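You operate a simulated robot arm through the tools that you are given. There is no shell and no other tool. Be economical: measure what you need, move in short steps, check, and stop when the job is done.

You are at the controls of a simulated robot arm. One attempt, no reset.

## Task
Wash the yellow brush in the clear jar and hang it on the brush rail.
Fine: middle hole, bristles down; press the jar's lid back on.
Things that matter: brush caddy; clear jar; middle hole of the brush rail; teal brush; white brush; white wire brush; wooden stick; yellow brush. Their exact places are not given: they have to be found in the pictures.

Only the result counts: the job must be done as asked and must still hold three seconds after the hand-in. Knocking over, shifting, dropping, spilling or breaking anything else fails it. Lids that push on must go on centred and level and be pressed home; caps that screw on are set level and turned clockwise until they are tight.

## Robot
A 7-joint arm with a two-finger gripper, on a carriage that runs on a rail from [-2102, -9] to [278, 1] (x, y) and turns from -168 to 164 degrees about z. Base frame: it is fixed where the carriage stands at the start and does not move with it; the origin is on the floor, on the carriage's upright axis, x ahead of it, y to its left, z up. Units: mm, degrees, N and s.
Its first joint turns from -149.0 to 149.0 degrees. Places, roughly: brush caddy (22x8x8 cm) [1000, 500, 900]; middle hole of the brush rail [1200, -200, 900]. Payload 2.45 kg.
Tool frame: the origin (TCP) lies between the finger pads and is the grasp point; the fingertips stand 26 mm ahead of it; z points along the fingers, y is the line along which they close. The gripper opens to 96 mm. The gripper's body begins 69 mm behind the TCP.
Orientation is that of the tool frame in the base frame, as a unit quaternion [x, y, z, w]. With the fingers straight down and closing along the base's y, the tool's x points along the base's -x, its y along +y and its z along -z.

## Interface
- The arm moves only by the tool play_rows. Its argument "moves" is a list of rows, each a list of 6 numbers: the shift along the tool's x, y, z in mm, then the turn, a rotation vector about the tool's x, y, z in degrees. In form: [[tx, ty, tz, ax, ay, az], ...]. A call has 1 to 10 rows; each row shifts and turns the commanded pose from where the row before left it, along the tool's axes as they then stand. "fingers" is the opening, from 0 (shut) to 1 (fully open), set as the call begins (left out, the last holds). Each row takes 0.2 s and may step no farther than 50 mm and 8.6 degrees from the row before; otherwise, or with a gripper value out of range, the whole call is refused. Where a pose cannot be reached the arm comes as near as it can. A force on the tool above 40 N (or 10 N above the force at the start of the call, whichever is more), or a blocked arm, ends the call early, and 0.2 s more pass. Each finger halts on what it meets, pressing with about 25 N; the grip force reading is that of the motor and also rises with nothing between the fingers. The clock runs only during rows and for 0.2 s after the last one: add rows that do not move to give the fingers time. The reply holds the time, the measured pose of the TCP, the force on the tool along the base axes, the opening and the grip force, in the units named above and with some noise, with the torque about the TCP (base axes, N m) and any sound that the robot's microphone picked up.
- Cameras (640 x 400 px; columns grow to the right, rows downward): "scene" is now at [40.6, 165.2, 1658.6]; the picture's right is [-0.07, -1.00, 0.00], its down [-0.60, 0.04, -0.80] and it looks along [0.80, -0.05, -0.60] (base axes); focal length 294 px, centre (320, 200). "wrist" rides on the gripper at [82, 3, -98] in the tool frame; the picture's right is [-0.04, 1.00, 0.00], its down [-0.73, -0.03, -0.68] and it looks along [-0.68, -0.03, 0.73] (tool axes); focal length 256 px, centre (320, 200).
- snapshot(camera): a new picture of that camera. The clock stands still meanwhile.
- raise_lower(by): slides the trunk up (or, below 0, down) by that many mm; the arm and the scene camera ride with it, the base frame stays. It gives what a move gives, with no picture.
- base_move(legs): drives the robot by 1 to 6 legs, each [ahead, left, turn to the left] in mm, mm and degrees, along the robot's own axes; the way and the turn of a leg run together, so that a leg with both is an arc; at most 1500 mm and 180 degrees a leg. The arm and the cameras ride along, it lands a little off, and it stops where it bumps. It keeps to its track: a leg is cut to what the track allows. It gives what a move gives.
- turn_head(pan, tilt): turns the head with the scene camera to pan (to the left, within 155 degrees either way) and tilt (down, from -29 to 69), counted from straight ahead of the robot. It gives what a move gives.
- locate(camera, pixels): there is no depth. For up to 12 entries [column, row, z] of the newest picture of that camera ("zoom" is the newest enlarged one), the place [x, y] in the base frame at which the ray of that pixel passes the height z, good to about 3 mm. The clock stands still meanwhile.
- enlarge(camera, box): a new picture of the part [left, top, right, bottom] of that camera's present view, enlarged. The clock stands still meanwhile.
- hand_in(): hands the job in; it is judged then, once.

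Keep the steps short. Do not move on a guess: measure, check each grasp and each placing, and mend mistakes. In all there are 80 turns and 68 pictures (those below and enlarged ones count). Leave the gripper open and the arm clear of the work at the hand-in unless told otherwise, and finish with a single line.

The tools are called after "Request:" as a command line: name --pt "numbers of a row" for each row, then --argument value for the rest, lists and objects as JSON in quotes. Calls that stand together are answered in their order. play_rows: Moves the arm, as the interface text tells. Its arguments: {"type":"object","properties":{"moves":{"type":"array","items":{"type":"array","items":{"type":"number"}}},"fingers":{"type":"number"}},"required":["moves"]} The other tools are called the same way: raise_lower (by) slides the trunk up or down; base_move (legs) drives the base; turn_head (pan, tilt) turns the head that bears the scene camera; snapshot (camera) takes a picture; locate (camera, pixels) gives the place at which the rays of pixels pass given heights; enlarge (camera, box) takes an enlarged picture of a part of a camera's view; hand_in () hands the job in.

At the start:

```text
time: 0.0
tcp_pos: [728.7, 222.8, 1198.9]
tcp_rot: [0.0, 1.0, 0.0, 0.0]
wrist_force: [-0.4, 0.2, -0.3]
torque: [0.01, 0.01, -0.02]
finger_gap: 96.2
grasp_force: 0.0
trunk travel left (down, up): [-650.0, 60.0]
robot x, y, heading: [-2.6, -0.9, -0.0]
head pan, tilt: [-3.8, 37.2]
```

scene: 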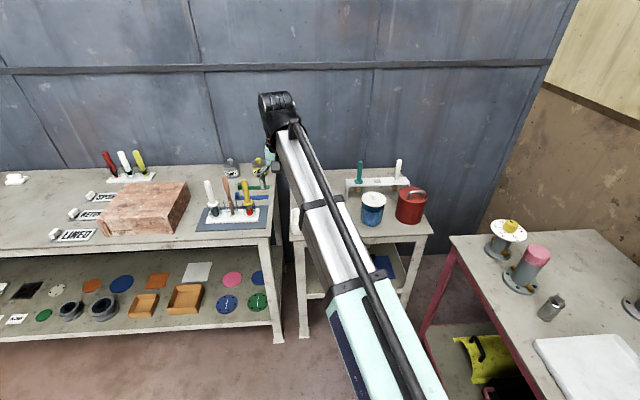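
wrist: 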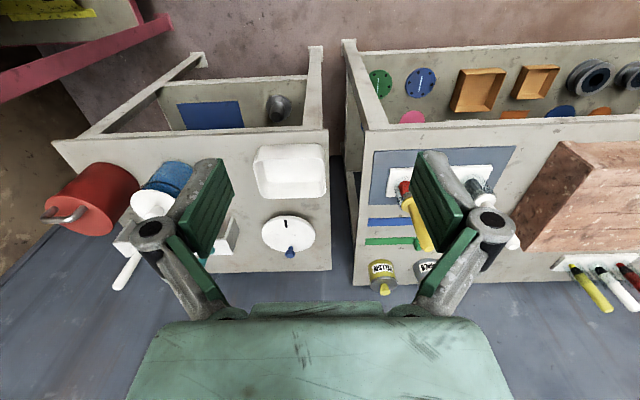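

I start by looking closer at the caddy area and the rail area in the scene view.

Request:
enlarge --camera "scene" --box '[180, 140, 300, 240]'

Request:
enlarge --camera "scene" --box '[320, 140, 450, 250]'

Request:
enlarge --camera "wrist" --box '[30, 130, 340, 320]'

```text
4.00 times, centred on (240, 190) of scene
```

zoom: 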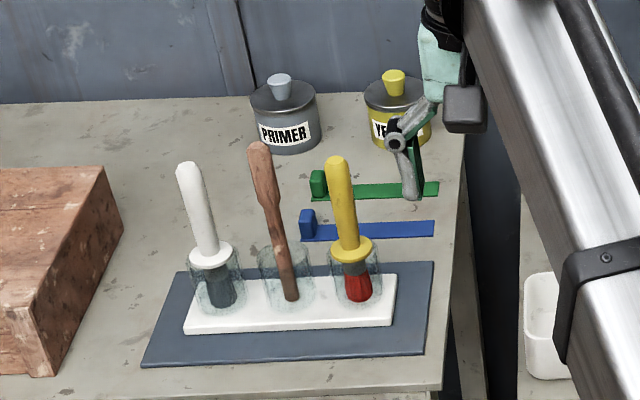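

```text
3.64 times, centred on (385, 195) of scene
```

zoom: 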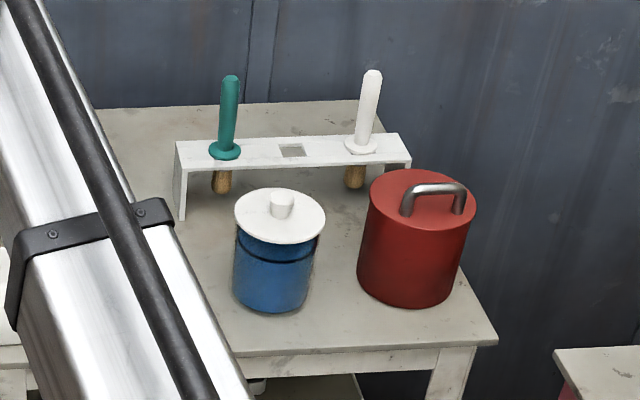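

```text
2.06 times, centred on (185, 225) of wrist
```

zoom: 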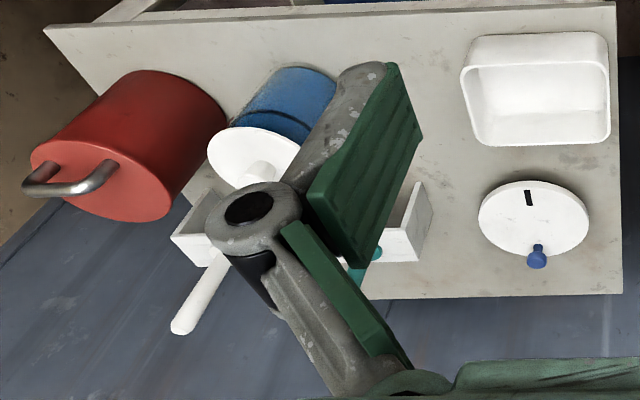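

The blue-filled jar with a white knobbed lid looks like the clear jar. I enlarge it and the rail more to measure.

Request:
enlarge --camera "scene" --box '[340, 150, 436, 210]'

Request:
enlarge --camera "scene" --box '[350, 180, 414, 240]'

```text
6.67 times, centred on (388, 180) of scene
```

zoom: 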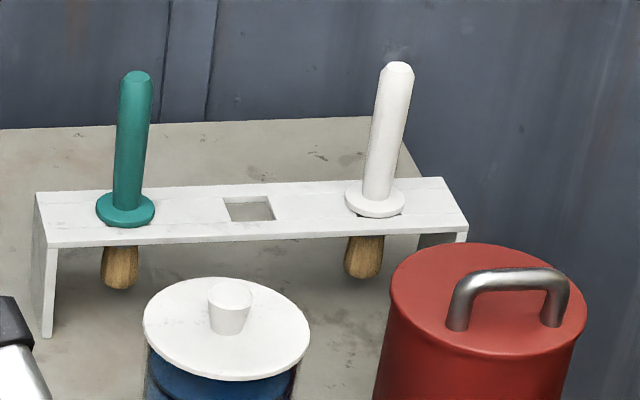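

```text
6.67 times, centred on (382, 210) of scene
```

zoom: 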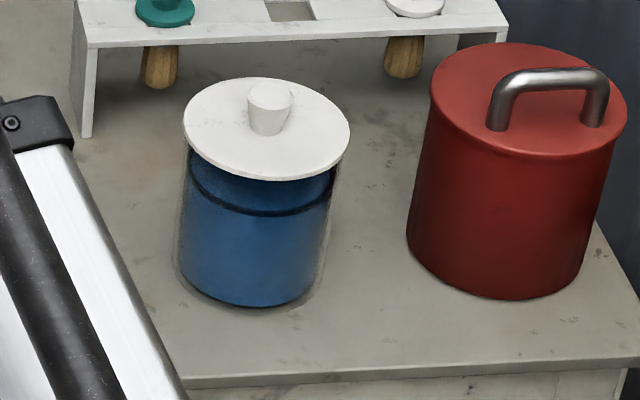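

To find heights, I match the rail table's front right corner (scene ≈ (434,233); wrist ≈ (53,142)) and lid knob tops in both cameras at several z.

Request:
locate --camera "zoom" --pixels '[[639, 356, 700], [639, 356, 800], [639, 356, 850], [268, 84, 850], [268, 84, 950], [268, 84, 1000], [250, 300, 750], [250, 300, 800]]'

Request:
locate --camera "wrist" --pixels '[[53, 142, 700], [53, 142, 800], [53, 142, 850], [150, 213, 850], [150, 213, 950], [150, 213, 1000]]'

```text
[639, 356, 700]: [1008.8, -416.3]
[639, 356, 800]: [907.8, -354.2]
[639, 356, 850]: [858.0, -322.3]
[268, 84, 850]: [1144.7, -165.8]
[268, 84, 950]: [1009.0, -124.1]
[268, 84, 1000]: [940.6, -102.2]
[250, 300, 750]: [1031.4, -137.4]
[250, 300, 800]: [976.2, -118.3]
```

```text
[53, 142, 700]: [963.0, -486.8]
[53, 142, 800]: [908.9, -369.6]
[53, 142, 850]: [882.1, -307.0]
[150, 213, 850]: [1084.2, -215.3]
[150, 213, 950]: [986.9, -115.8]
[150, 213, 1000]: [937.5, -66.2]
```

Table height looks ~810, jar lid ~950. Everything is in reach from the track's front end, so I drive ahead 270 mm (arm stays high at z 1199).

Request:
base_move --legs '[[270, 0, 0]]'

Request:
snapshot --camera "scene"

Request:
snapshot --camera "wrist"

```text
time: 1.9
tcp_pos: [995.5, 227.8, 1197.4]
tcp_rot: [-0.002, 1.0, 0.0, 0.0]
wrist_force: [0.9, 0.2, 0.8]
torque: [0.01, 0.03, 0.02]
finger_gap: 96.0
grasp_force: 0.0
trunk travel left (down, up): [-650.0, 60.0]
robot x, y, heading: [268.7, -0.4, 0.2]
head pan, tilt: [-3.8, 37.2]
```

```text
60 pictures are left
```

scene: 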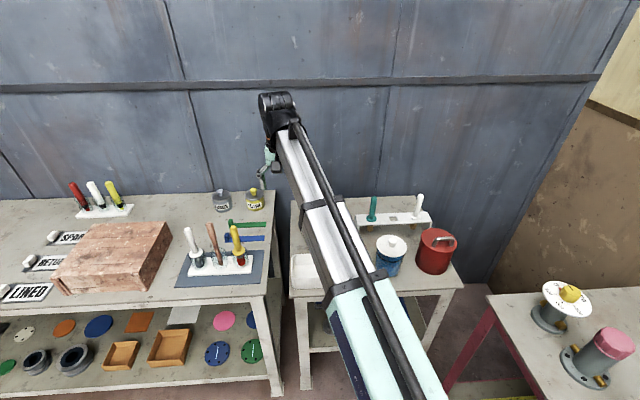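

```text
59 pictures are left
```

wrist: 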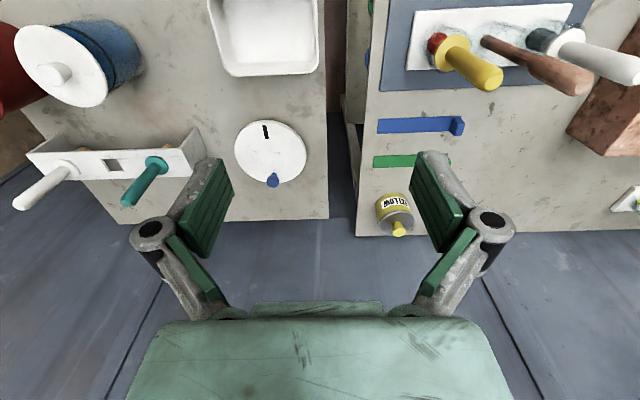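

Now I move the hand back to about (800,-140) so the wrist camera sees the jar and the rail.

Request:
play_rows --pt "24 -41 0 0 0 0" --pt "24 -41 0 0 0 0" --pt "24 -41 0 0 0 0" --pt "24 -41 0 0 0 0" --pt "24 -41 0 0 0 0" --pt "24 -41 0 0 0 0" --pt "24 -41 0 0 0 0" --pt "24 -41 0 0 0 0" --pt "0 -40 0 0 0 0"

Request:
snapshot --camera "wrist"

Request:
snapshot --camera "scene"

```text
time: 3.9
tcp_pos: [816.6, -143.0, 1170.5]
tcp_rot: [-0.002, 1.0, 0.0, 0.0]
wrist_force: [0.4, 0.2, 0.5]
torque: [-0.03, -0.03, 0.03]
finger_gap: 96.1
grasp_force: 0.0
out of reach, approached as far as the arm can: row 5, 6, 7, 8
trunk travel left (down, up): [-650.0, 60.0]
robot x, y, heading: [269.5, 1.2, 0.1]
head pan, tilt: [-3.8, 37.2]
```

```text
58 pictures are left
```

wrist: 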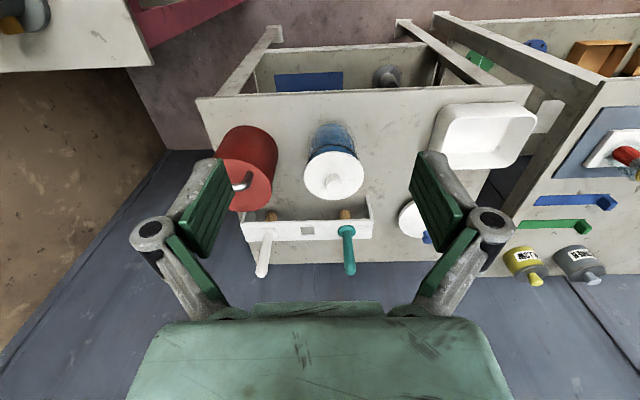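

```text
57 pictures are left
```

scene: 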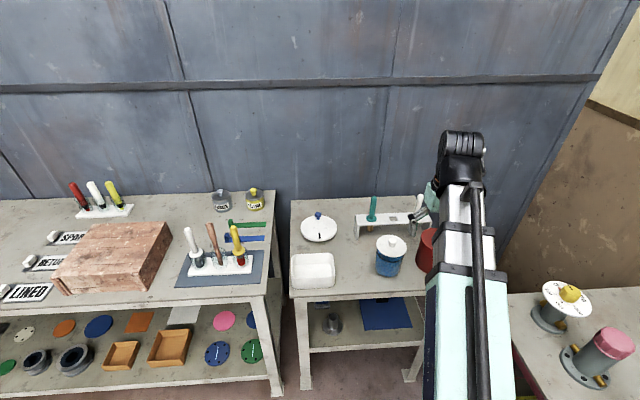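

Now all is visible from both cameras. I enlarge the scene views of the jar/rail/disc and the caddy, and the wrist view.

Request:
enlarge --camera "wrist" --box '[210, 100, 450, 290]'

Request:
locate --camera "wrist" --pixels '[[335, 185, 950], [335, 185, 1000], [308, 231, 880], [308, 231, 920], [197, 98, 800], [197, 98, 830]]'

Request:
enlarge --camera "scene" --box '[285, 185, 425, 295]'

```text
2.11 times, centred on (330, 195) of wrist
```

zoom: 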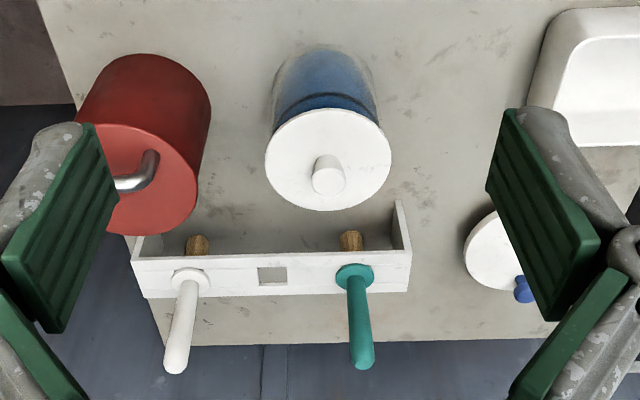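

```text
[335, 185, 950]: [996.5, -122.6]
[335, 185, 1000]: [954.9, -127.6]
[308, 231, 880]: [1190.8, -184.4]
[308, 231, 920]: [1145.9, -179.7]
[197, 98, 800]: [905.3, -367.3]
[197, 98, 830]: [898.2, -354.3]
```

```text
3.64 times, centred on (355, 240) of scene
```

zoom: 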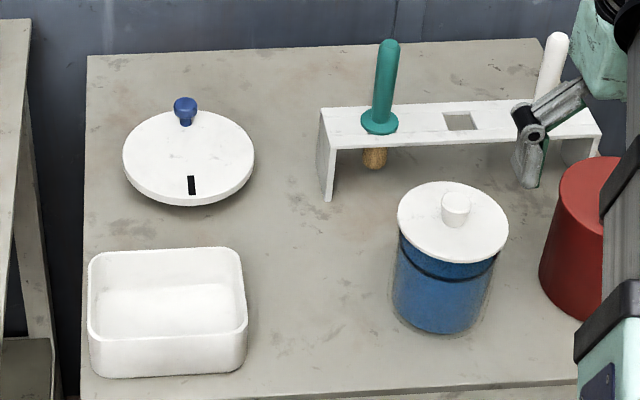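

I match lid knob, hole, lid rim and jar base in the scene zoom at several heights.

Request:
locate --camera "zoom" --pixels '[[456, 196, 930], [456, 196, 950], [456, 196, 970], [460, 121, 880], [460, 121, 900], [460, 121, 920], [398, 215, 940], [509, 230, 940], [328, 201, 800], [328, 201, 830], [440, 334, 800], [440, 334, 830]]'

Request:
locate --camera "wrist" --pixels '[[333.5, 184, 930], [333.5, 184, 950], [333.5, 184, 970], [307.5, 230, 880], [307.5, 230, 900], [307.5, 230, 920], [304, 174, 940], [364, 174, 940]]'

```text
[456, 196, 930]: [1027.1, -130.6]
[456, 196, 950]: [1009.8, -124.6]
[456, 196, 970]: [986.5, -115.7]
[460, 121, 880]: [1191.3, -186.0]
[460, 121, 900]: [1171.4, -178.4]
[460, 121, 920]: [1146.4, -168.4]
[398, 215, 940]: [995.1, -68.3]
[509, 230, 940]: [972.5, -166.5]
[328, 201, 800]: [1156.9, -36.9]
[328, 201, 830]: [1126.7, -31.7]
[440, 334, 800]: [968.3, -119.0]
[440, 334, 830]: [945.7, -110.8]
```

```text
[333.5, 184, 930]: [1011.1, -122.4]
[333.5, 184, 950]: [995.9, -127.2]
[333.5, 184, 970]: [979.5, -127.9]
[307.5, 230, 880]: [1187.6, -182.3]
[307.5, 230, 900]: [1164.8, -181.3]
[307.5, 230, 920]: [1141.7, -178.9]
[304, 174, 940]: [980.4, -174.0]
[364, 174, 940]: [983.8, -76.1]
```

Knob top is near (985,-122,~965). I move to hover above it at TCP z≈1065, with the fingers half open.

Request:
play_rows --pt "-42 5 0 0 0 0" --pt "-42 5 0 0 0 0" --pt "-42 5 0 0 0 0" --pt "-42 5 0 0 0 0" --pt "0 0 40 0 0 0" --pt "0 0 40 0 0 0" --pt "0 0 25 0 0 0" --fingers 0.6

Request:
snapshot --camera "wrist"

Request:
snapshot --camera "scene"

```text
time: 5.5
tcp_pos: [984.4, -121.6, 1067.2]
tcp_rot: [-0.002, 1.0, 0.0, -0.001]
wrist_force: [-0.7, -0.3, 0.0]
torque: [0.0, 0.01, 0.0]
finger_gap: 57.9
grasp_force: 0.1
trunk travel left (down, up): [-650.0, 60.0]
robot x, y, heading: [268.5, -1.8, 0.0]
head pan, tilt: [-3.8, 37.2]
```

```text
54 pictures are left
```

wrist: 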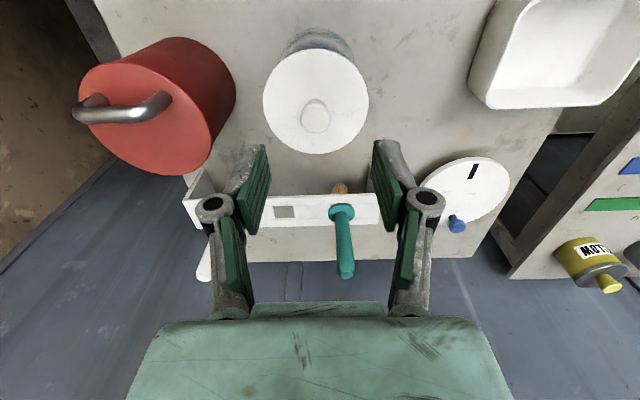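

```text
53 pictures are left
```

scene: 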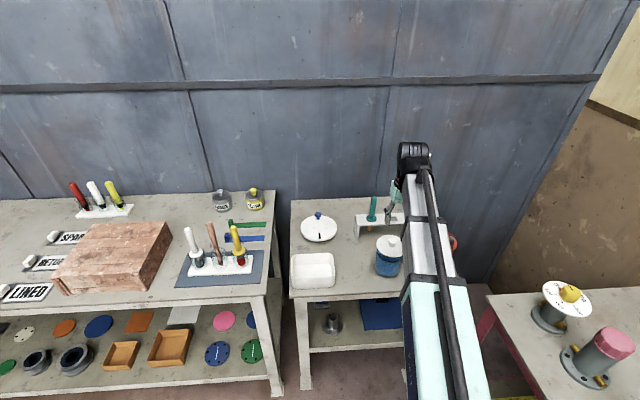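

Knob is at wrist (316,116); I cross-check its height with the scene view.

Request:
enlarge --camera "wrist" --box '[250, 20, 390, 160]'

Request:
locate --camera "wrist" --pixels '[[315, 121, 950], [315, 121, 960], [315, 121, 970], [315, 121, 980], [264, 100, 940], [368, 97, 940], [284, 211, 900], [284, 211, 880]]'

Request:
enlarge --camera "scene" --box '[350, 220, 430, 290]'

```text
2.86 times, centred on (320, 90) of wrist
```

zoom: 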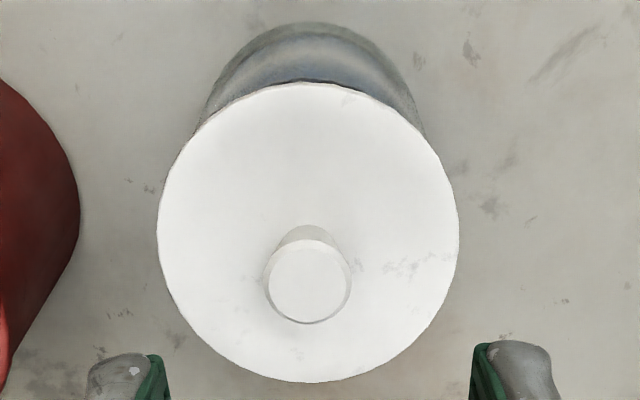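

```text
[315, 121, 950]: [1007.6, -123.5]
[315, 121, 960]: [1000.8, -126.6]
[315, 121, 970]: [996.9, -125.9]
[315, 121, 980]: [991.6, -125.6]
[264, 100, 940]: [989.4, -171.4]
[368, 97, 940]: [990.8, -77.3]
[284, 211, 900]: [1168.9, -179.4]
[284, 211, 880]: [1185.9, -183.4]
```

```text
5.71 times, centred on (390, 255) of scene
```

zoom: 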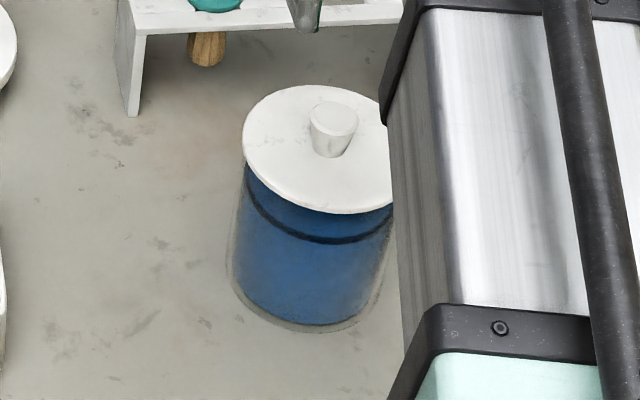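

Request:
locate --camera "wrist" --pixels '[[315.8, 118.3, 940], [315.8, 118.3, 950], [315.8, 118.3, 960], [315.8, 118.3, 970], [315.8, 118.3, 980]]'

Request:
locate --camera "zoom" --pixels '[[334, 118, 940], [334, 118, 950], [334, 118, 960], [334, 118, 970], [334, 118, 980], [331, 150, 930], [331, 150, 945], [243, 145, 930], [243, 145, 945], [134, 116, 800], [134, 116, 815]]'

```text
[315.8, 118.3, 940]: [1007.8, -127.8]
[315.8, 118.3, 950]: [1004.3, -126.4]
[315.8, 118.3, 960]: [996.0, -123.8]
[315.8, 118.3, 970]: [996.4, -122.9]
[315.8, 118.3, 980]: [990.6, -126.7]
```

```text
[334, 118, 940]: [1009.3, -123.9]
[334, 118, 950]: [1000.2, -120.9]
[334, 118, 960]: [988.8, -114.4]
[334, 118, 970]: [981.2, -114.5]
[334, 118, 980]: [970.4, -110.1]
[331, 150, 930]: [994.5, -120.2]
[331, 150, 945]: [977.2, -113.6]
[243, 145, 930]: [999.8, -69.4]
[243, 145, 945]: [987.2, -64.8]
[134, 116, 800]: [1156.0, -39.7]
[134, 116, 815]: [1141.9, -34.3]
```

Knob top ≈ (1002,-125, 947). I centre on it and drop to TCP z≈985, then look.

Request:
play_rows --pt "-17 -3 20 0 0 0" --pt "0 0 30 0 0 0" --pt "0 0 32 0 0 0" --pt "0 0 0 0 0 0"

Request:
snapshot --camera "wrist"

Request:
enlarge --camera "scene" --box '[360, 205, 430, 275]'

```text
time: 6.5
tcp_pos: [1003.1, -124.5, 983.8]
tcp_rot: [-0.001, 1.0, 0.001, 0.0]
wrist_force: [-0.2, 0.9, 0.0]
torque: [-0.01, -0.01, -0.01]
finger_gap: 57.4
grasp_force: 0.0
trunk travel left (down, up): [-650.0, 60.0]
robot x, y, heading: [267.0, 2.3, 0.2]
head pan, tilt: [-3.8, 37.2]
```

```text
50 pictures are left
```

wrist: 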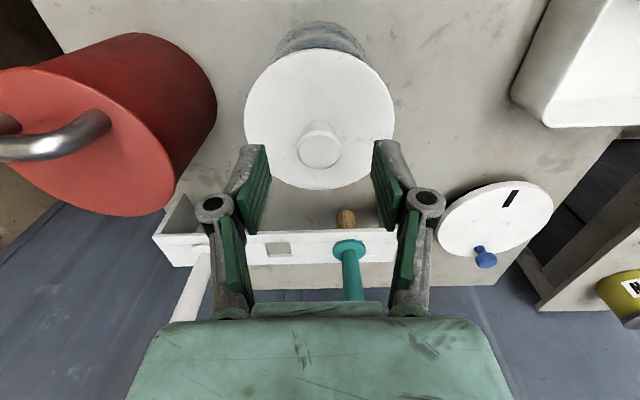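

```text
5.71 times, centred on (395, 240) of scene
```

zoom: 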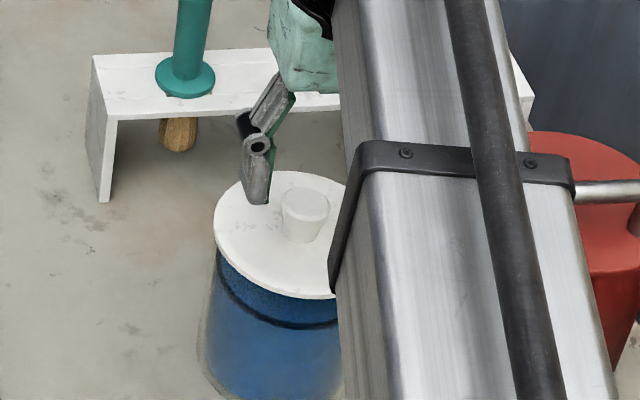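

Knob sits on the hand's axis, top at z≈950. I descend to TCP z≈956 (tips ≈930) and close.

Request:
play_rows --pt "0 0 14 0 0 0" --pt "0 0 14 0 0 0" --pt "0 0 0 0 0 0"

Request:
play_rows --pt "0 0 0 0 0 0" --pt "0 0 0 0 0 0" --pt "0 0 0 0 0 0" --fingers 0

Request:
snapshot --camera "wrist"

```text
time: 7.3
tcp_pos: [1003.0, -124.8, 956.9]
tcp_rot: [-0.002, 1.0, 0.0, 0.0]
wrist_force: [-0.9, 0.0, 0.0]
torque: [-0.02, 0.02, -0.01]
finger_gap: 57.8
grasp_force: 0.1
trunk travel left (down, up): [-650.0, 60.0]
robot x, y, heading: [265.3, 0.6, 0.4]
head pan, tilt: [-3.8, 37.2]
```

```text
time: 8.1
tcp_pos: [1003.7, -125.6, 957.2]
tcp_rot: [-0.001, 1.0, 0.0, 0.001]
wrist_force: [1.8, -1.8, 5.4]
torque: [-0.08, -0.05, -0.02]
finger_gap: 26.9
grasp_force: 25.1
trunk travel left (down, up): [-650.0, 60.0]
robot x, y, heading: [270.5, 2.8, 0.4]
head pan, tilt: [-3.8, 37.2]
```

```text
48 pictures are left
```

wrist: 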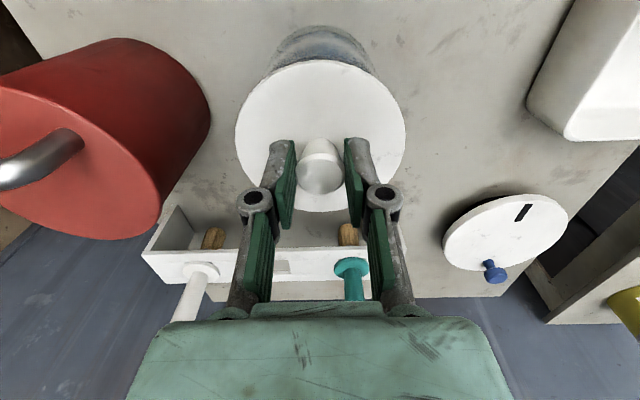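

Knob gripped (gap 26.9). I pull straight up in small steps.

Request:
play_rows --pt "0 0 -4 0 0 0" --pt "0 0 -4 0 0 0" --pt "0 0 -6 0 0 0" --pt "0 0 -8 0 0 0" --pt "0 0 -10 0 0 0" --pt "0 0 0 0 0 0"

Request:
snapshot --camera "wrist"

```text
time: 9.5
tcp_pos: [1002.2, -125.9, 991.3]
tcp_rot: [-0.002, 1.0, -0.001, -0.001]
wrist_force: [-0.8, 0.9, -0.4]
torque: [0.05, 0.02, 0.0]
finger_gap: 26.6
grasp_force: 24.8
trunk travel left (down, up): [-650.0, 60.0]
robot x, y, heading: [268.8, -1.8, 0.1]
head pan, tilt: [-3.8, 37.2]
heard: snap
```

```text
47 pictures are left
```

wrist: 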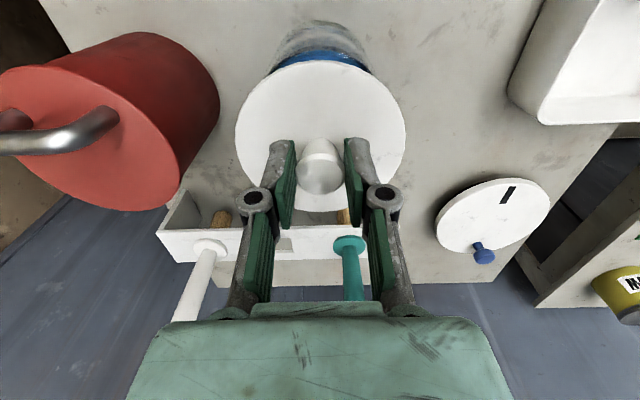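

The lid came off with a snap. I lift it clear and look at the free table area.

Request:
play_rows --pt "0 0 -40 0 0 0" --pt "0 0 -40 0 0 0" --pt "0 0 0 0 0 0"

Request:
enlarge --camera "scene" --box '[280, 185, 440, 305]'

Request:
snapshot --camera "wrist"

Request:
locate --camera "zoom" --pixels '[[215, 310, 815], [215, 250, 815], [215, 250, 850], [190, 170, 815], [295, 188, 815], [380, 300, 815], [60, 395, 815]]'

```text
time: 10.3
tcp_pos: [1001.3, -126.9, 1071.4]
tcp_rot: [-0.002, 1.0, 0.0, 0.001]
wrist_force: [-0.6, -0.4, -1.1]
torque: [0.0, 0.0, -0.01]
finger_gap: 26.6
grasp_force: 24.6
trunk travel left (down, up): [-650.0, 60.0]
robot x, y, heading: [268.9, -1.2, -0.1]
head pan, tilt: [-3.8, 37.2]
```

```text
3.33 times, centred on (360, 245) of scene
```

zoom: 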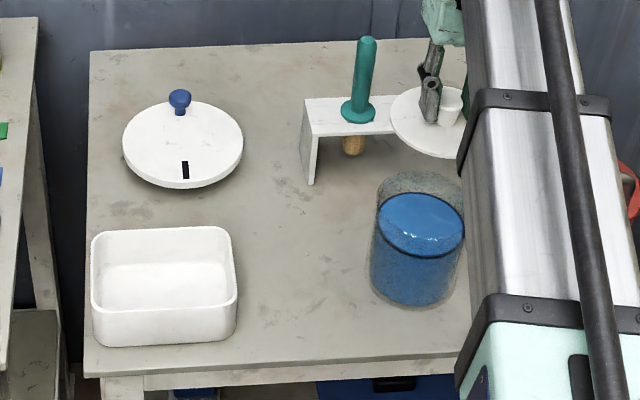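

```text
45 pictures are left
```

wrist: 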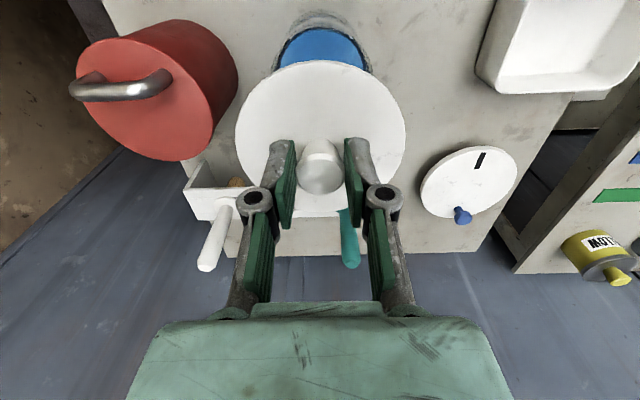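

```text
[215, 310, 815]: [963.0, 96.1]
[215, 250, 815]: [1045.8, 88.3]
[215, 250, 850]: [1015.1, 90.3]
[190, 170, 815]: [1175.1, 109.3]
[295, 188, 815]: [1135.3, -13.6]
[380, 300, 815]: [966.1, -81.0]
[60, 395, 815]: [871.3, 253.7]
```

Jar is clear with blue water. Free spot between basin (y>73) and jar (y<-78): I'll set the lid at about (1010,-3). Move across at height, then down to TCP z≈890.

Request:
play_rows --pt "-4 42 0 0 0 0" --pt "-4 42 0 0 0 0" --pt "0 40 0 0 0 0" --pt "0 0 45 0 0 0" --pt "0 0 45 0 0 0" --pt "0 0 45 0 0 0" --pt "0 0 40 0 0 0" --pt "0 0 0 0 0 0"

Request:
enlarge --camera "scene" --box '[280, 185, 440, 305]'

```text
time: 12.1
tcp_pos: [1010.5, -2.5, 894.8]
tcp_rot: [-0.002, 1.0, 0.0, 0.0]
wrist_force: [-0.2, 0.7, -0.4]
torque: [0.02, 0.02, -0.02]
finger_gap: 26.7
grasp_force: 24.7
trunk travel left (down, up): [-650.0, 60.0]
robot x, y, heading: [269.5, 0.3, 0.4]
head pan, tilt: [-3.8, 37.2]
```

```text
3.33 times, centred on (360, 245) of scene
```

zoom: 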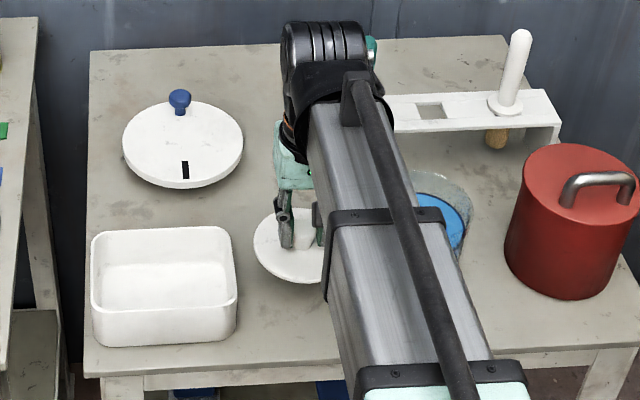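

The lid clears the basin. Lower in small steps until contact.

Request:
play_rows --pt "0 0 8 0 0 0" --pt "0 0 8 0 0 0" --pt "0 0 5 0 0 0" --pt "0 0 4 0 0 0" --pt "0 0 3 0 0 0" --pt "0 0 0 0 0 0"

```text
time: 13.5
tcp_pos: [1010.4, -1.6, 867.1]
tcp_rot: [-0.001, 1.0, 0.0, 0.0]
wrist_force: [0.4, 0.0, -0.1]
torque: [-0.02, 0.02, 0.02]
finger_gap: 26.8
grasp_force: 25.0
trunk travel left (down, up): [-650.0, 60.0]
robot x, y, heading: [267.0, 1.3, 0.2]
head pan, tilt: [-3.8, 37.2]
```

Request:
play_rows --pt "0 0 3 0 0 0" --pt "0 0 3 0 0 0" --pt "0 0 3 0 0 0" --pt "0 0 3 0 0 0" --pt "0 0 3 0 0 0" --pt "0 0 0 0 0 0"

Request:
snapshot --camera "wrist"

```text
time: 14.9
tcp_pos: [1011.3, -1.6, 852.3]
tcp_rot: [-0.001, 1.0, 0.001, 0.0]
wrist_force: [0.8, -0.7, -0.5]
torque: [-0.01, -0.01, -0.01]
finger_gap: 26.7
grasp_force: 24.8
trunk travel left (down, up): [-650.0, 60.0]
robot x, y, heading: [267.3, 0.6, 0.2]
head pan, tilt: [-3.8, 37.2]
```

```text
43 pictures are left
```

wrist: 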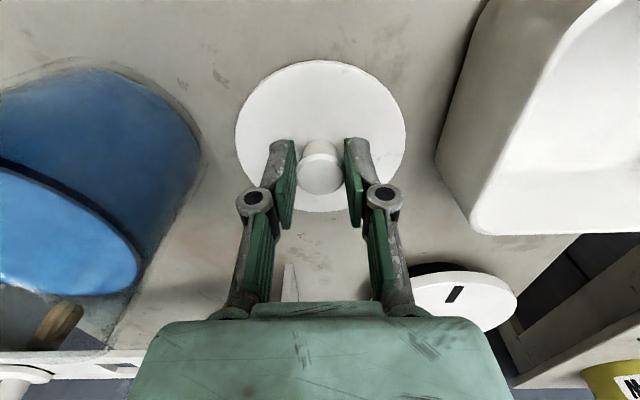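

No contact yet; keep going down in 3 mm steps.

Request:
play_rows --pt "0 0 3 0 0 0" --pt "0 0 3 0 0 0" --pt "0 0 3 0 0 0" --pt "0 0 3 0 0 0" --pt "0 0 3 0 0 0" --pt "0 0 3 0 0 0" --pt "0 0 0 0 0 0"

```text
time: 16.5
tcp_pos: [1008.4, -0.2, 835.7]
tcp_rot: [-0.002, 1.0, 0.0, 0.0]
wrist_force: [0.2, -3.0, 25.2]
torque: [-0.02, -0.14, -0.07]
finger_gap: 26.3
grasp_force: 25.2
trunk travel left (down, up): [-650.0, 60.0]
robot x, y, heading: [266.2, -0.2, 0.3]
head pan, tilt: [-3.8, 37.2]
```

Contact (25 N) at TCP z≈836. I ease up a touch, open, and lift away.

Request:
play_rows --pt "0 0 -1.5 0 0 0" --pt "0 0 0 0 0 0"

Request:
play_rows --pt "0 0 0 0 0 0" --pt "0 0 0 0 0 0" --pt "0 0 -15 0 0 0" --pt "0 0 -40 0 0 0" --pt "0 0 -45 0 0 0" --pt "0 0 -45 0 0 0" --pt "0 0 -45 0 0 0" --pt "0 0 -45 0 0 0" --pt "0 0 0 0 0 0" --fingers 0.55

Request:
snapshot --camera "wrist"

```text
time: 17.1
tcp_pos: [1008.7, -0.8, 835.5]
tcp_rot: [-0.002, 1.0, 0.001, 0.0]
wrist_force: [-1.8, -2.3, 9.2]
torque: [0.0, -0.15, -0.04]
finger_gap: 26.1
grasp_force: 25.2
trunk travel left (down, up): [-650.0, 60.0]
robot x, y, heading: [269.4, 0.4, 0.4]
head pan, tilt: [-3.8, 37.2]
```

```text
time: 19.1
tcp_pos: [1011.3, -0.4, 1072.1]
tcp_rot: [-0.002, 1.0, -0.001, 0.001]
wrist_force: [-0.5, -0.1, 0.7]
torque: [-0.02, -0.02, -0.01]
finger_gap: 52.7
grasp_force: 0.1
trunk travel left (down, up): [-650.0, 60.0]
robot x, y, heading: [266.8, -1.5, 0.3]
head pan, tilt: [-3.8, 37.2]
```

```text
42 pictures are left
```

wrist: 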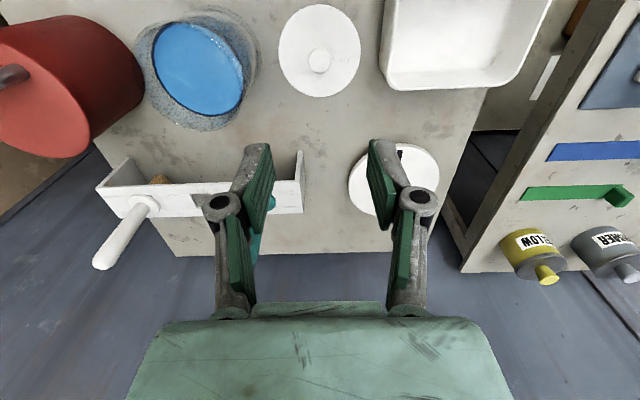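

Lid lies flat with the knob up. Now to the caddy: move hand to about (900,440,1150) for a view.

Request:
play_rows --pt "11 44 -8 0 0 0" --pt "11 44 -8 0 0 0" --pt "11 44 -8 0 0 0" --pt "11 44 -8 0 0 0" --pt "11 44 -8 0 0 0" --pt "11 44 -8 0 0 0" --pt "11 44 -8 0 0 0" --pt "11 44 -8 0 0 0" --pt "11 44 -8 0 0 0" --pt "11 44 -8 0 0 0"

Request:
snapshot --camera "wrist"

Request:
enlarge --camera "scene" --box '[165, 205, 285, 305]'

```text
time: 21.3
tcp_pos: [899.6, 438.5, 1152.4]
tcp_rot: [-0.002, 1.0, 0.001, 0.0]
wrist_force: [0.2, -0.6, 0.1]
torque: [0.01, 0.0, 0.0]
finger_gap: 52.6
grasp_force: 0.0
trunk travel left (down, up): [-650.0, 60.0]
robot x, y, heading: [267.8, 1.4, 0.1]
head pan, tilt: [-3.8, 37.2]
```

```text
41 pictures are left
```

wrist: 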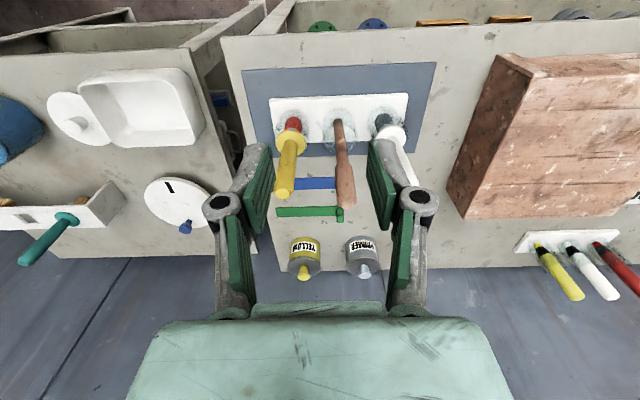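

```text
4.00 times, centred on (225, 255) of scene
```

zoom: 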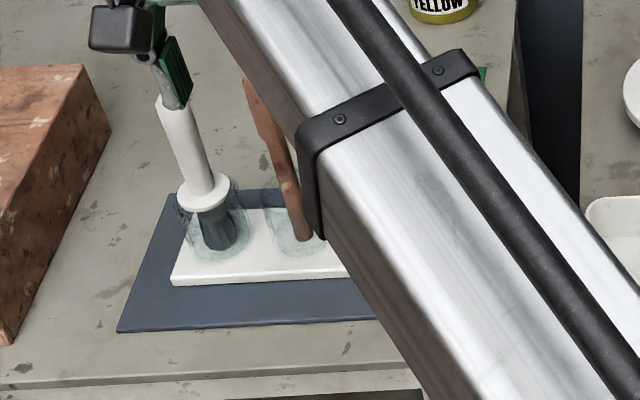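

Request:
enlarge --camera "wrist" --box '[240, 80, 420, 220]'

Request:
locate --camera "wrist" --pixels '[[283, 193, 980], [283, 193, 1000], [283, 193, 1020], [288, 143, 880], [288, 143, 900], [294, 124, 840], [294, 124, 860], [271, 100, 820], [408, 95, 820], [243, 70, 800], [436, 64, 800]]'

```text
2.86 times, centred on (330, 150) of wrist
```

zoom: 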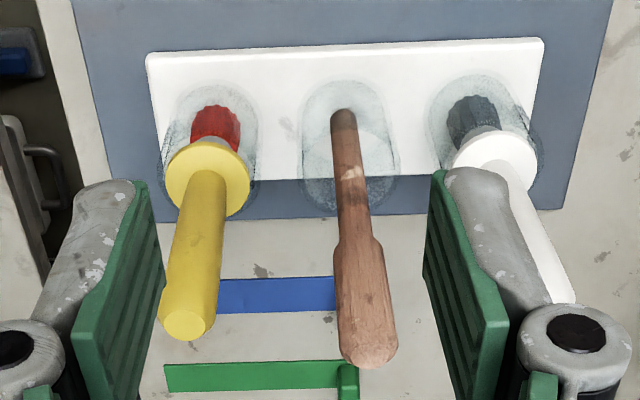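

```text
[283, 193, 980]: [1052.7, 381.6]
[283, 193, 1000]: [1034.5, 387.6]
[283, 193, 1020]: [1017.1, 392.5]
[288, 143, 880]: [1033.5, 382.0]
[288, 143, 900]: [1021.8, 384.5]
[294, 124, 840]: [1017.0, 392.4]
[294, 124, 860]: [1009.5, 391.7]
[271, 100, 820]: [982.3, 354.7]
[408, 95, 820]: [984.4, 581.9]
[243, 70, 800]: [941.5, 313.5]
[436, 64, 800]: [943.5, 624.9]
```

Yellow brush top is near (1030,387). I move to hover above it, higher than its top (tips ≈1050).

Request:
play_rows --pt "-30 -13 0 0 0 0" --pt "-30 -13 0 0 0 0" --pt "-30 -13 0 0 0 0" --pt "-20 -12 0 0 0 0" --pt "0 0 40 0 0 0" --pt "0 0 30 0 0 0" --pt "0 0 0 0 0 0"

Request:
snapshot --camera "wrist"

Request:
enlarge --camera "scene" --box '[165, 205, 285, 305]'

```text
time: 22.9
tcp_pos: [1007.4, 388.3, 1079.2]
tcp_rot: [-0.002, 1.0, 0.0, 0.0]
wrist_force: [1.0, 0.3, 0.4]
torque: [0.02, 0.01, 0.0]
finger_gap: 52.8
grasp_force: 0.1
trunk travel left (down, up): [-650.0, 60.0]
robot x, y, heading: [269.6, 0.7, 0.3]
head pan, tilt: [-3.8, 37.2]
```

```text
38 pictures are left
```

wrist: 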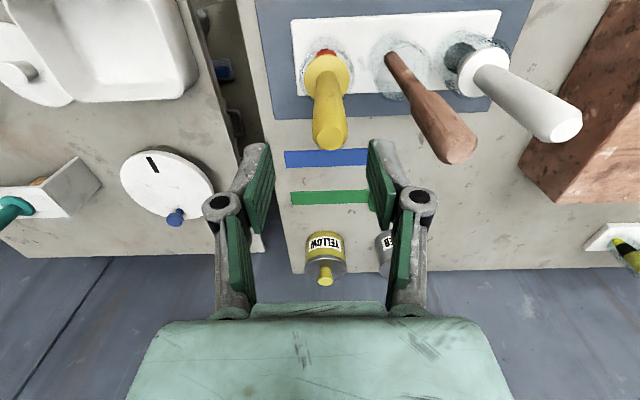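

```text
4.00 times, centred on (225, 255) of scene
```

zoom: 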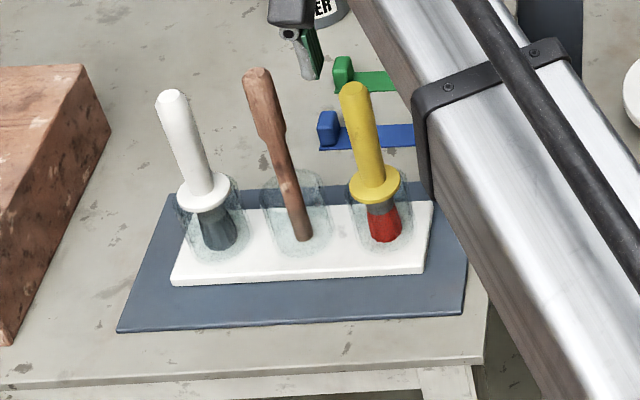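

Both cameras see it. Triangulate handle top, collar, and bristles.

Request:
locate --camera "wrist" --pixels '[[330, 139, 960], [330, 139, 980], [330, 139, 1000], [328, 77, 880], [328, 77, 900], [328, 77, 920]]'

Request:
locate --camera "zoom" --pixels '[[353, 87, 960], [353, 87, 980], [353, 87, 1000], [374, 186, 880], [374, 186, 900], [374, 186, 920], [386, 238, 830], [386, 238, 850], [428, 275, 815], [170, 285, 815]]'

```text
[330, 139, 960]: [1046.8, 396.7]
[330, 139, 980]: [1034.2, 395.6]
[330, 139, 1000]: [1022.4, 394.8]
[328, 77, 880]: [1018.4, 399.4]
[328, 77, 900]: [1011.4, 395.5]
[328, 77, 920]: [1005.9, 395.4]
```

```text
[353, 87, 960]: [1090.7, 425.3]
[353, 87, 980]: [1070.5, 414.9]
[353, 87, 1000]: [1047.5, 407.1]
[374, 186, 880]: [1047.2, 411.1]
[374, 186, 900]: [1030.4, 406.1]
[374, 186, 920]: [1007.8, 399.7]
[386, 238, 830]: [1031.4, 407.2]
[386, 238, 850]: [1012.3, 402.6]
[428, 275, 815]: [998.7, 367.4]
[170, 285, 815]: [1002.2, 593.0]
```

Brush is upright at about (1006,395), collar z≈918, top z≈1035. I shift 7 mm left and descend to TCP z≈985, force-guarded.

Request:
play_rows --pt "1 7 0 0 0 0" --pt "0 0 20 0 0 0" --pt "0 0 0 0 0 0"

Request:
snapshot --camera "wrist"

```text
time: 23.7
tcp_pos: [1006.6, 396.0, 1060.8]
tcp_rot: [-0.002, 1.0, 0.0, -0.001]
wrist_force: [0.0, 0.1, 0.1]
torque: [0.0, 0.02, 0.04]
finger_gap: 52.9
grasp_force: 0.0
trunk travel left (down, up): [-650.0, 60.0]
robot x, y, heading: [271.4, 2.6, 0.5]
head pan, tilt: [-3.8, 37.2]
```

```text
36 pictures are left
```

wrist: 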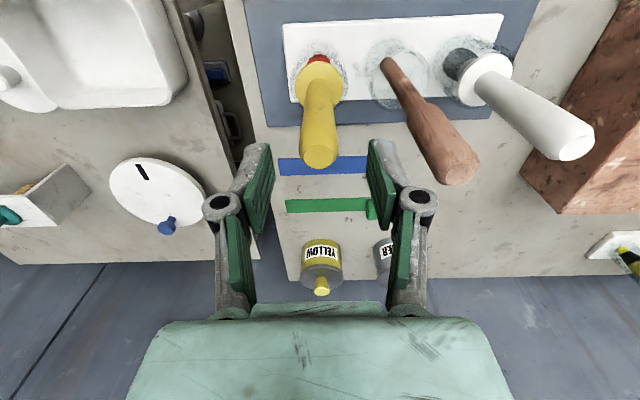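

Handle is on the axis (319,155), top z≈1032, confirmed. Descend to z≈983 and close.

Request:
play_rows --pt "0 0 20 0 0 0" --pt "0 0 20 0 0 0" --pt "0 0 20 0 0 0" --pt "0 0 18 0 0 0" --pt "0 0 0 0 0 0"

Request:
play_rows --pt "0 0 0 0 0 0" --pt "0 0 0 0 0 0" --pt "0 0 0 0 0 0" --fingers 0

Request:
snapshot --camera "wrist"

```text
time: 24.9
tcp_pos: [1007.4, 394.2, 982.5]
tcp_rot: [-0.002, 1.0, 0.0, 0.0]
wrist_force: [-1.3, -0.5, 0.3]
torque: [-0.01, 0.0, 0.0]
finger_gap: 53.0
grasp_force: 0.1
trunk travel left (down, up): [-650.0, 60.0]
robot x, y, heading: [270.0, 2.5, 0.6]
head pan, tilt: [-3.8, 37.2]
```

```text
time: 25.7
tcp_pos: [1006.0, 392.8, 983.9]
tcp_rot: [-0.002, 1.0, 0.0, 0.0]
wrist_force: [-0.3, -0.4, 2.1]
torque: [0.02, 0.0, -0.01]
finger_gap: 21.9
grasp_force: 24.5
trunk travel left (down, up): [-650.0, 60.0]
robot x, y, heading: [269.7, 6.0, 0.1]
head pan, tilt: [-3.8, 37.2]
```

```text
35 pictures are left
```

wrist: 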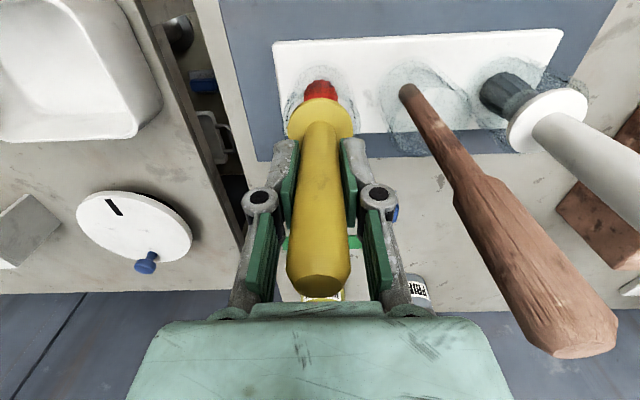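

Grip is good (gap 21.9, brush upright). Lift straight up and check.

Request:
play_rows --pt "0 0 -8 0 0 0" --pt "0 0 -15 0 0 0" --pt "0 0 -25 0 0 0" --pt "0 0 -25 0 0 0" --pt "0 0 -25 0 0 0" --pt "0 0 -32 0 0 0" --pt "0 0 0 0 0 0"

Request:
snapshot --camera "wrist"

Request:
enlarge --camera "scene" --box '[150, 165, 290, 285]'

```text
time: 27.3
tcp_pos: [1004.6, 394.7, 1114.7]
tcp_rot: [-0.003, 1.0, 0.0, 0.0]
wrist_force: [0.2, -0.2, -0.4]
torque: [-0.02, -0.01, -0.03]
finger_gap: 21.8
grasp_force: 25.4
trunk travel left (down, up): [-650.0, 60.0]
robot x, y, heading: [266.9, -1.6, 0.4]
head pan, tilt: [-3.8, 37.2]
```

```text
34 pictures are left
```

wrist: 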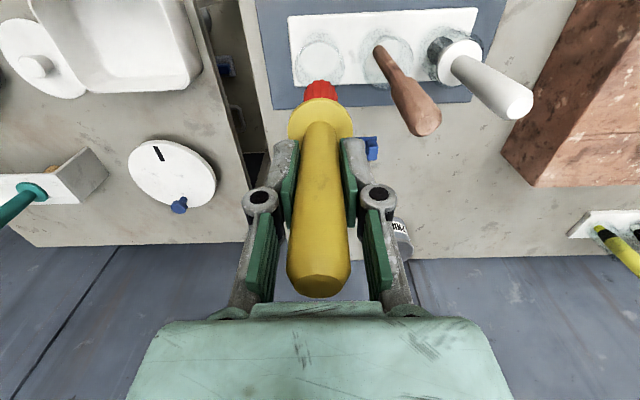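

```text
3.33 times, centred on (220, 225) of scene
```

zoom: 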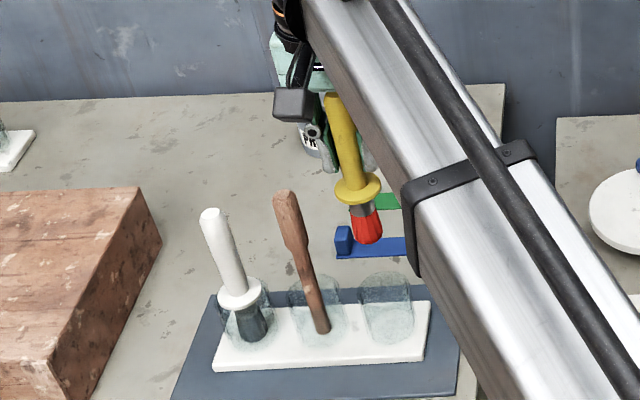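

Brush is free and its cup stayed put. Carry it toward the jar, stopping short at y≈20 to look at water level first.

Request:
play_rows --pt "0 -42 0 0 0 0" --pt "0 -42 0 0 0 0" --pt "0 -42 0 0 0 0" --pt "0 -42 0 0 0 0" --pt "0 -42 0 0 0 0" --pt "0 -42 0 0 0 0" --pt "0 -42 0 0 0 0" --pt "0 -42 0 0 0 0" --pt "0 -42 0 0 0 0" --pt "0 0 0 0 0 0"

Request:
enlarge --camera "scene" --box '[300, 185, 440, 305]'

Request:
snapshot --camera "wrist"

```text
time: 29.5
tcp_pos: [1005.2, 16.8, 1112.2]
tcp_rot: [-0.003, 1.0, 0.0, 0.001]
wrist_force: [-0.5, 0.0, -0.4]
torque: [0.02, 0.0, 0.05]
finger_gap: 21.7
grasp_force: 25.0
trunk travel left (down, up): [-650.0, 60.0]
robot x, y, heading: [266.3, 2.4, 0.2]
head pan, tilt: [-3.8, 37.2]
```

```text
3.33 times, centred on (370, 245) of scene
```

zoom: 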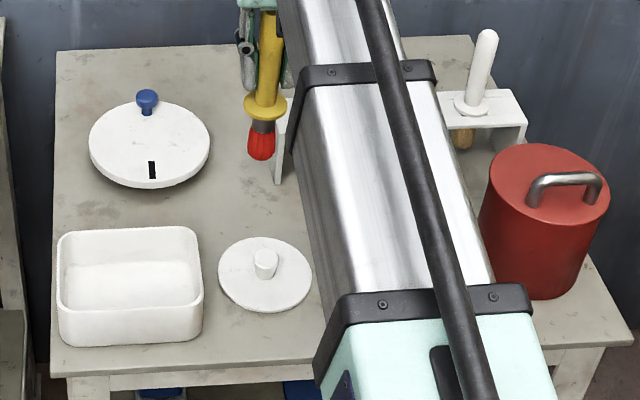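

```text
31 pictures are left
```

wrist: 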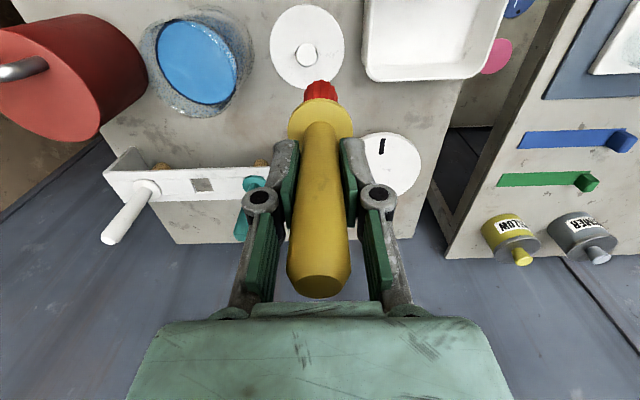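

Jar stands open and clear. I carry the brush over the jar centre (1004,-125) and check from both views before dipping.

Request:
play_rows --pt "0 -48 0 0 0 0" --pt "0 -47 0 0 0 0" --pt "1 -47 0 0 0 0" --pt "0 0 45 0 0 0" --pt "0 0 10 0 0 0" --pt "0 0 0 0 0 0"

Request:
snapshot --camera "wrist"

Request:
enlarge --camera "scene" --box '[330, 185, 450, 285]'

```text
time: 30.9
tcp_pos: [1005.6, -123.5, 1057.3]
tcp_rot: [-0.001, 1.0, 0.0, 0.0]
wrist_force: [0.8, 0.2, -0.1]
torque: [0.0, 0.01, 0.01]
finger_gap: 21.9
grasp_force: 24.8
trunk travel left (down, up): [-650.0, 60.0]
robot x, y, heading: [268.6, 4.3, 0.0]
head pan, tilt: [-3.8, 37.2]
```

```text
30 pictures are left
```

wrist: 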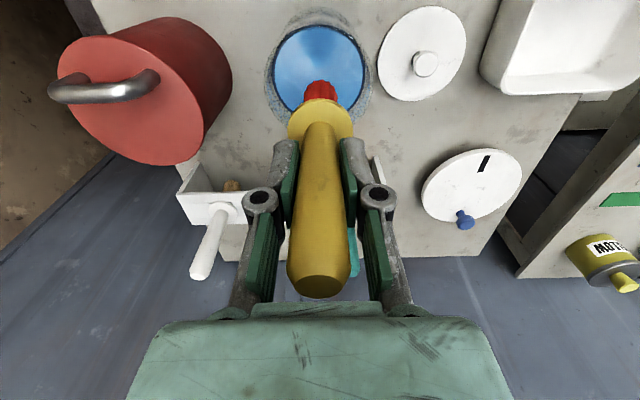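

```text
4.00 times, centred on (390, 235) of scene
```

zoom: 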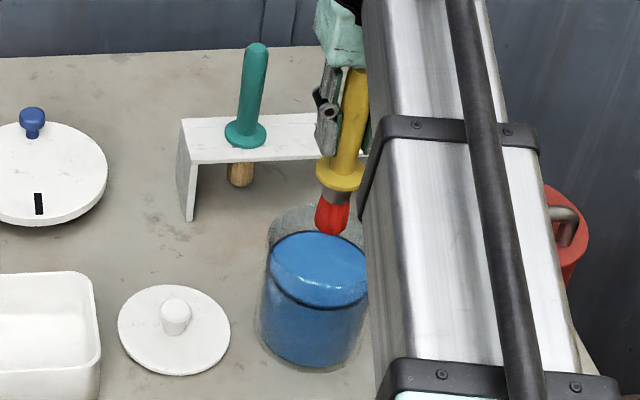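

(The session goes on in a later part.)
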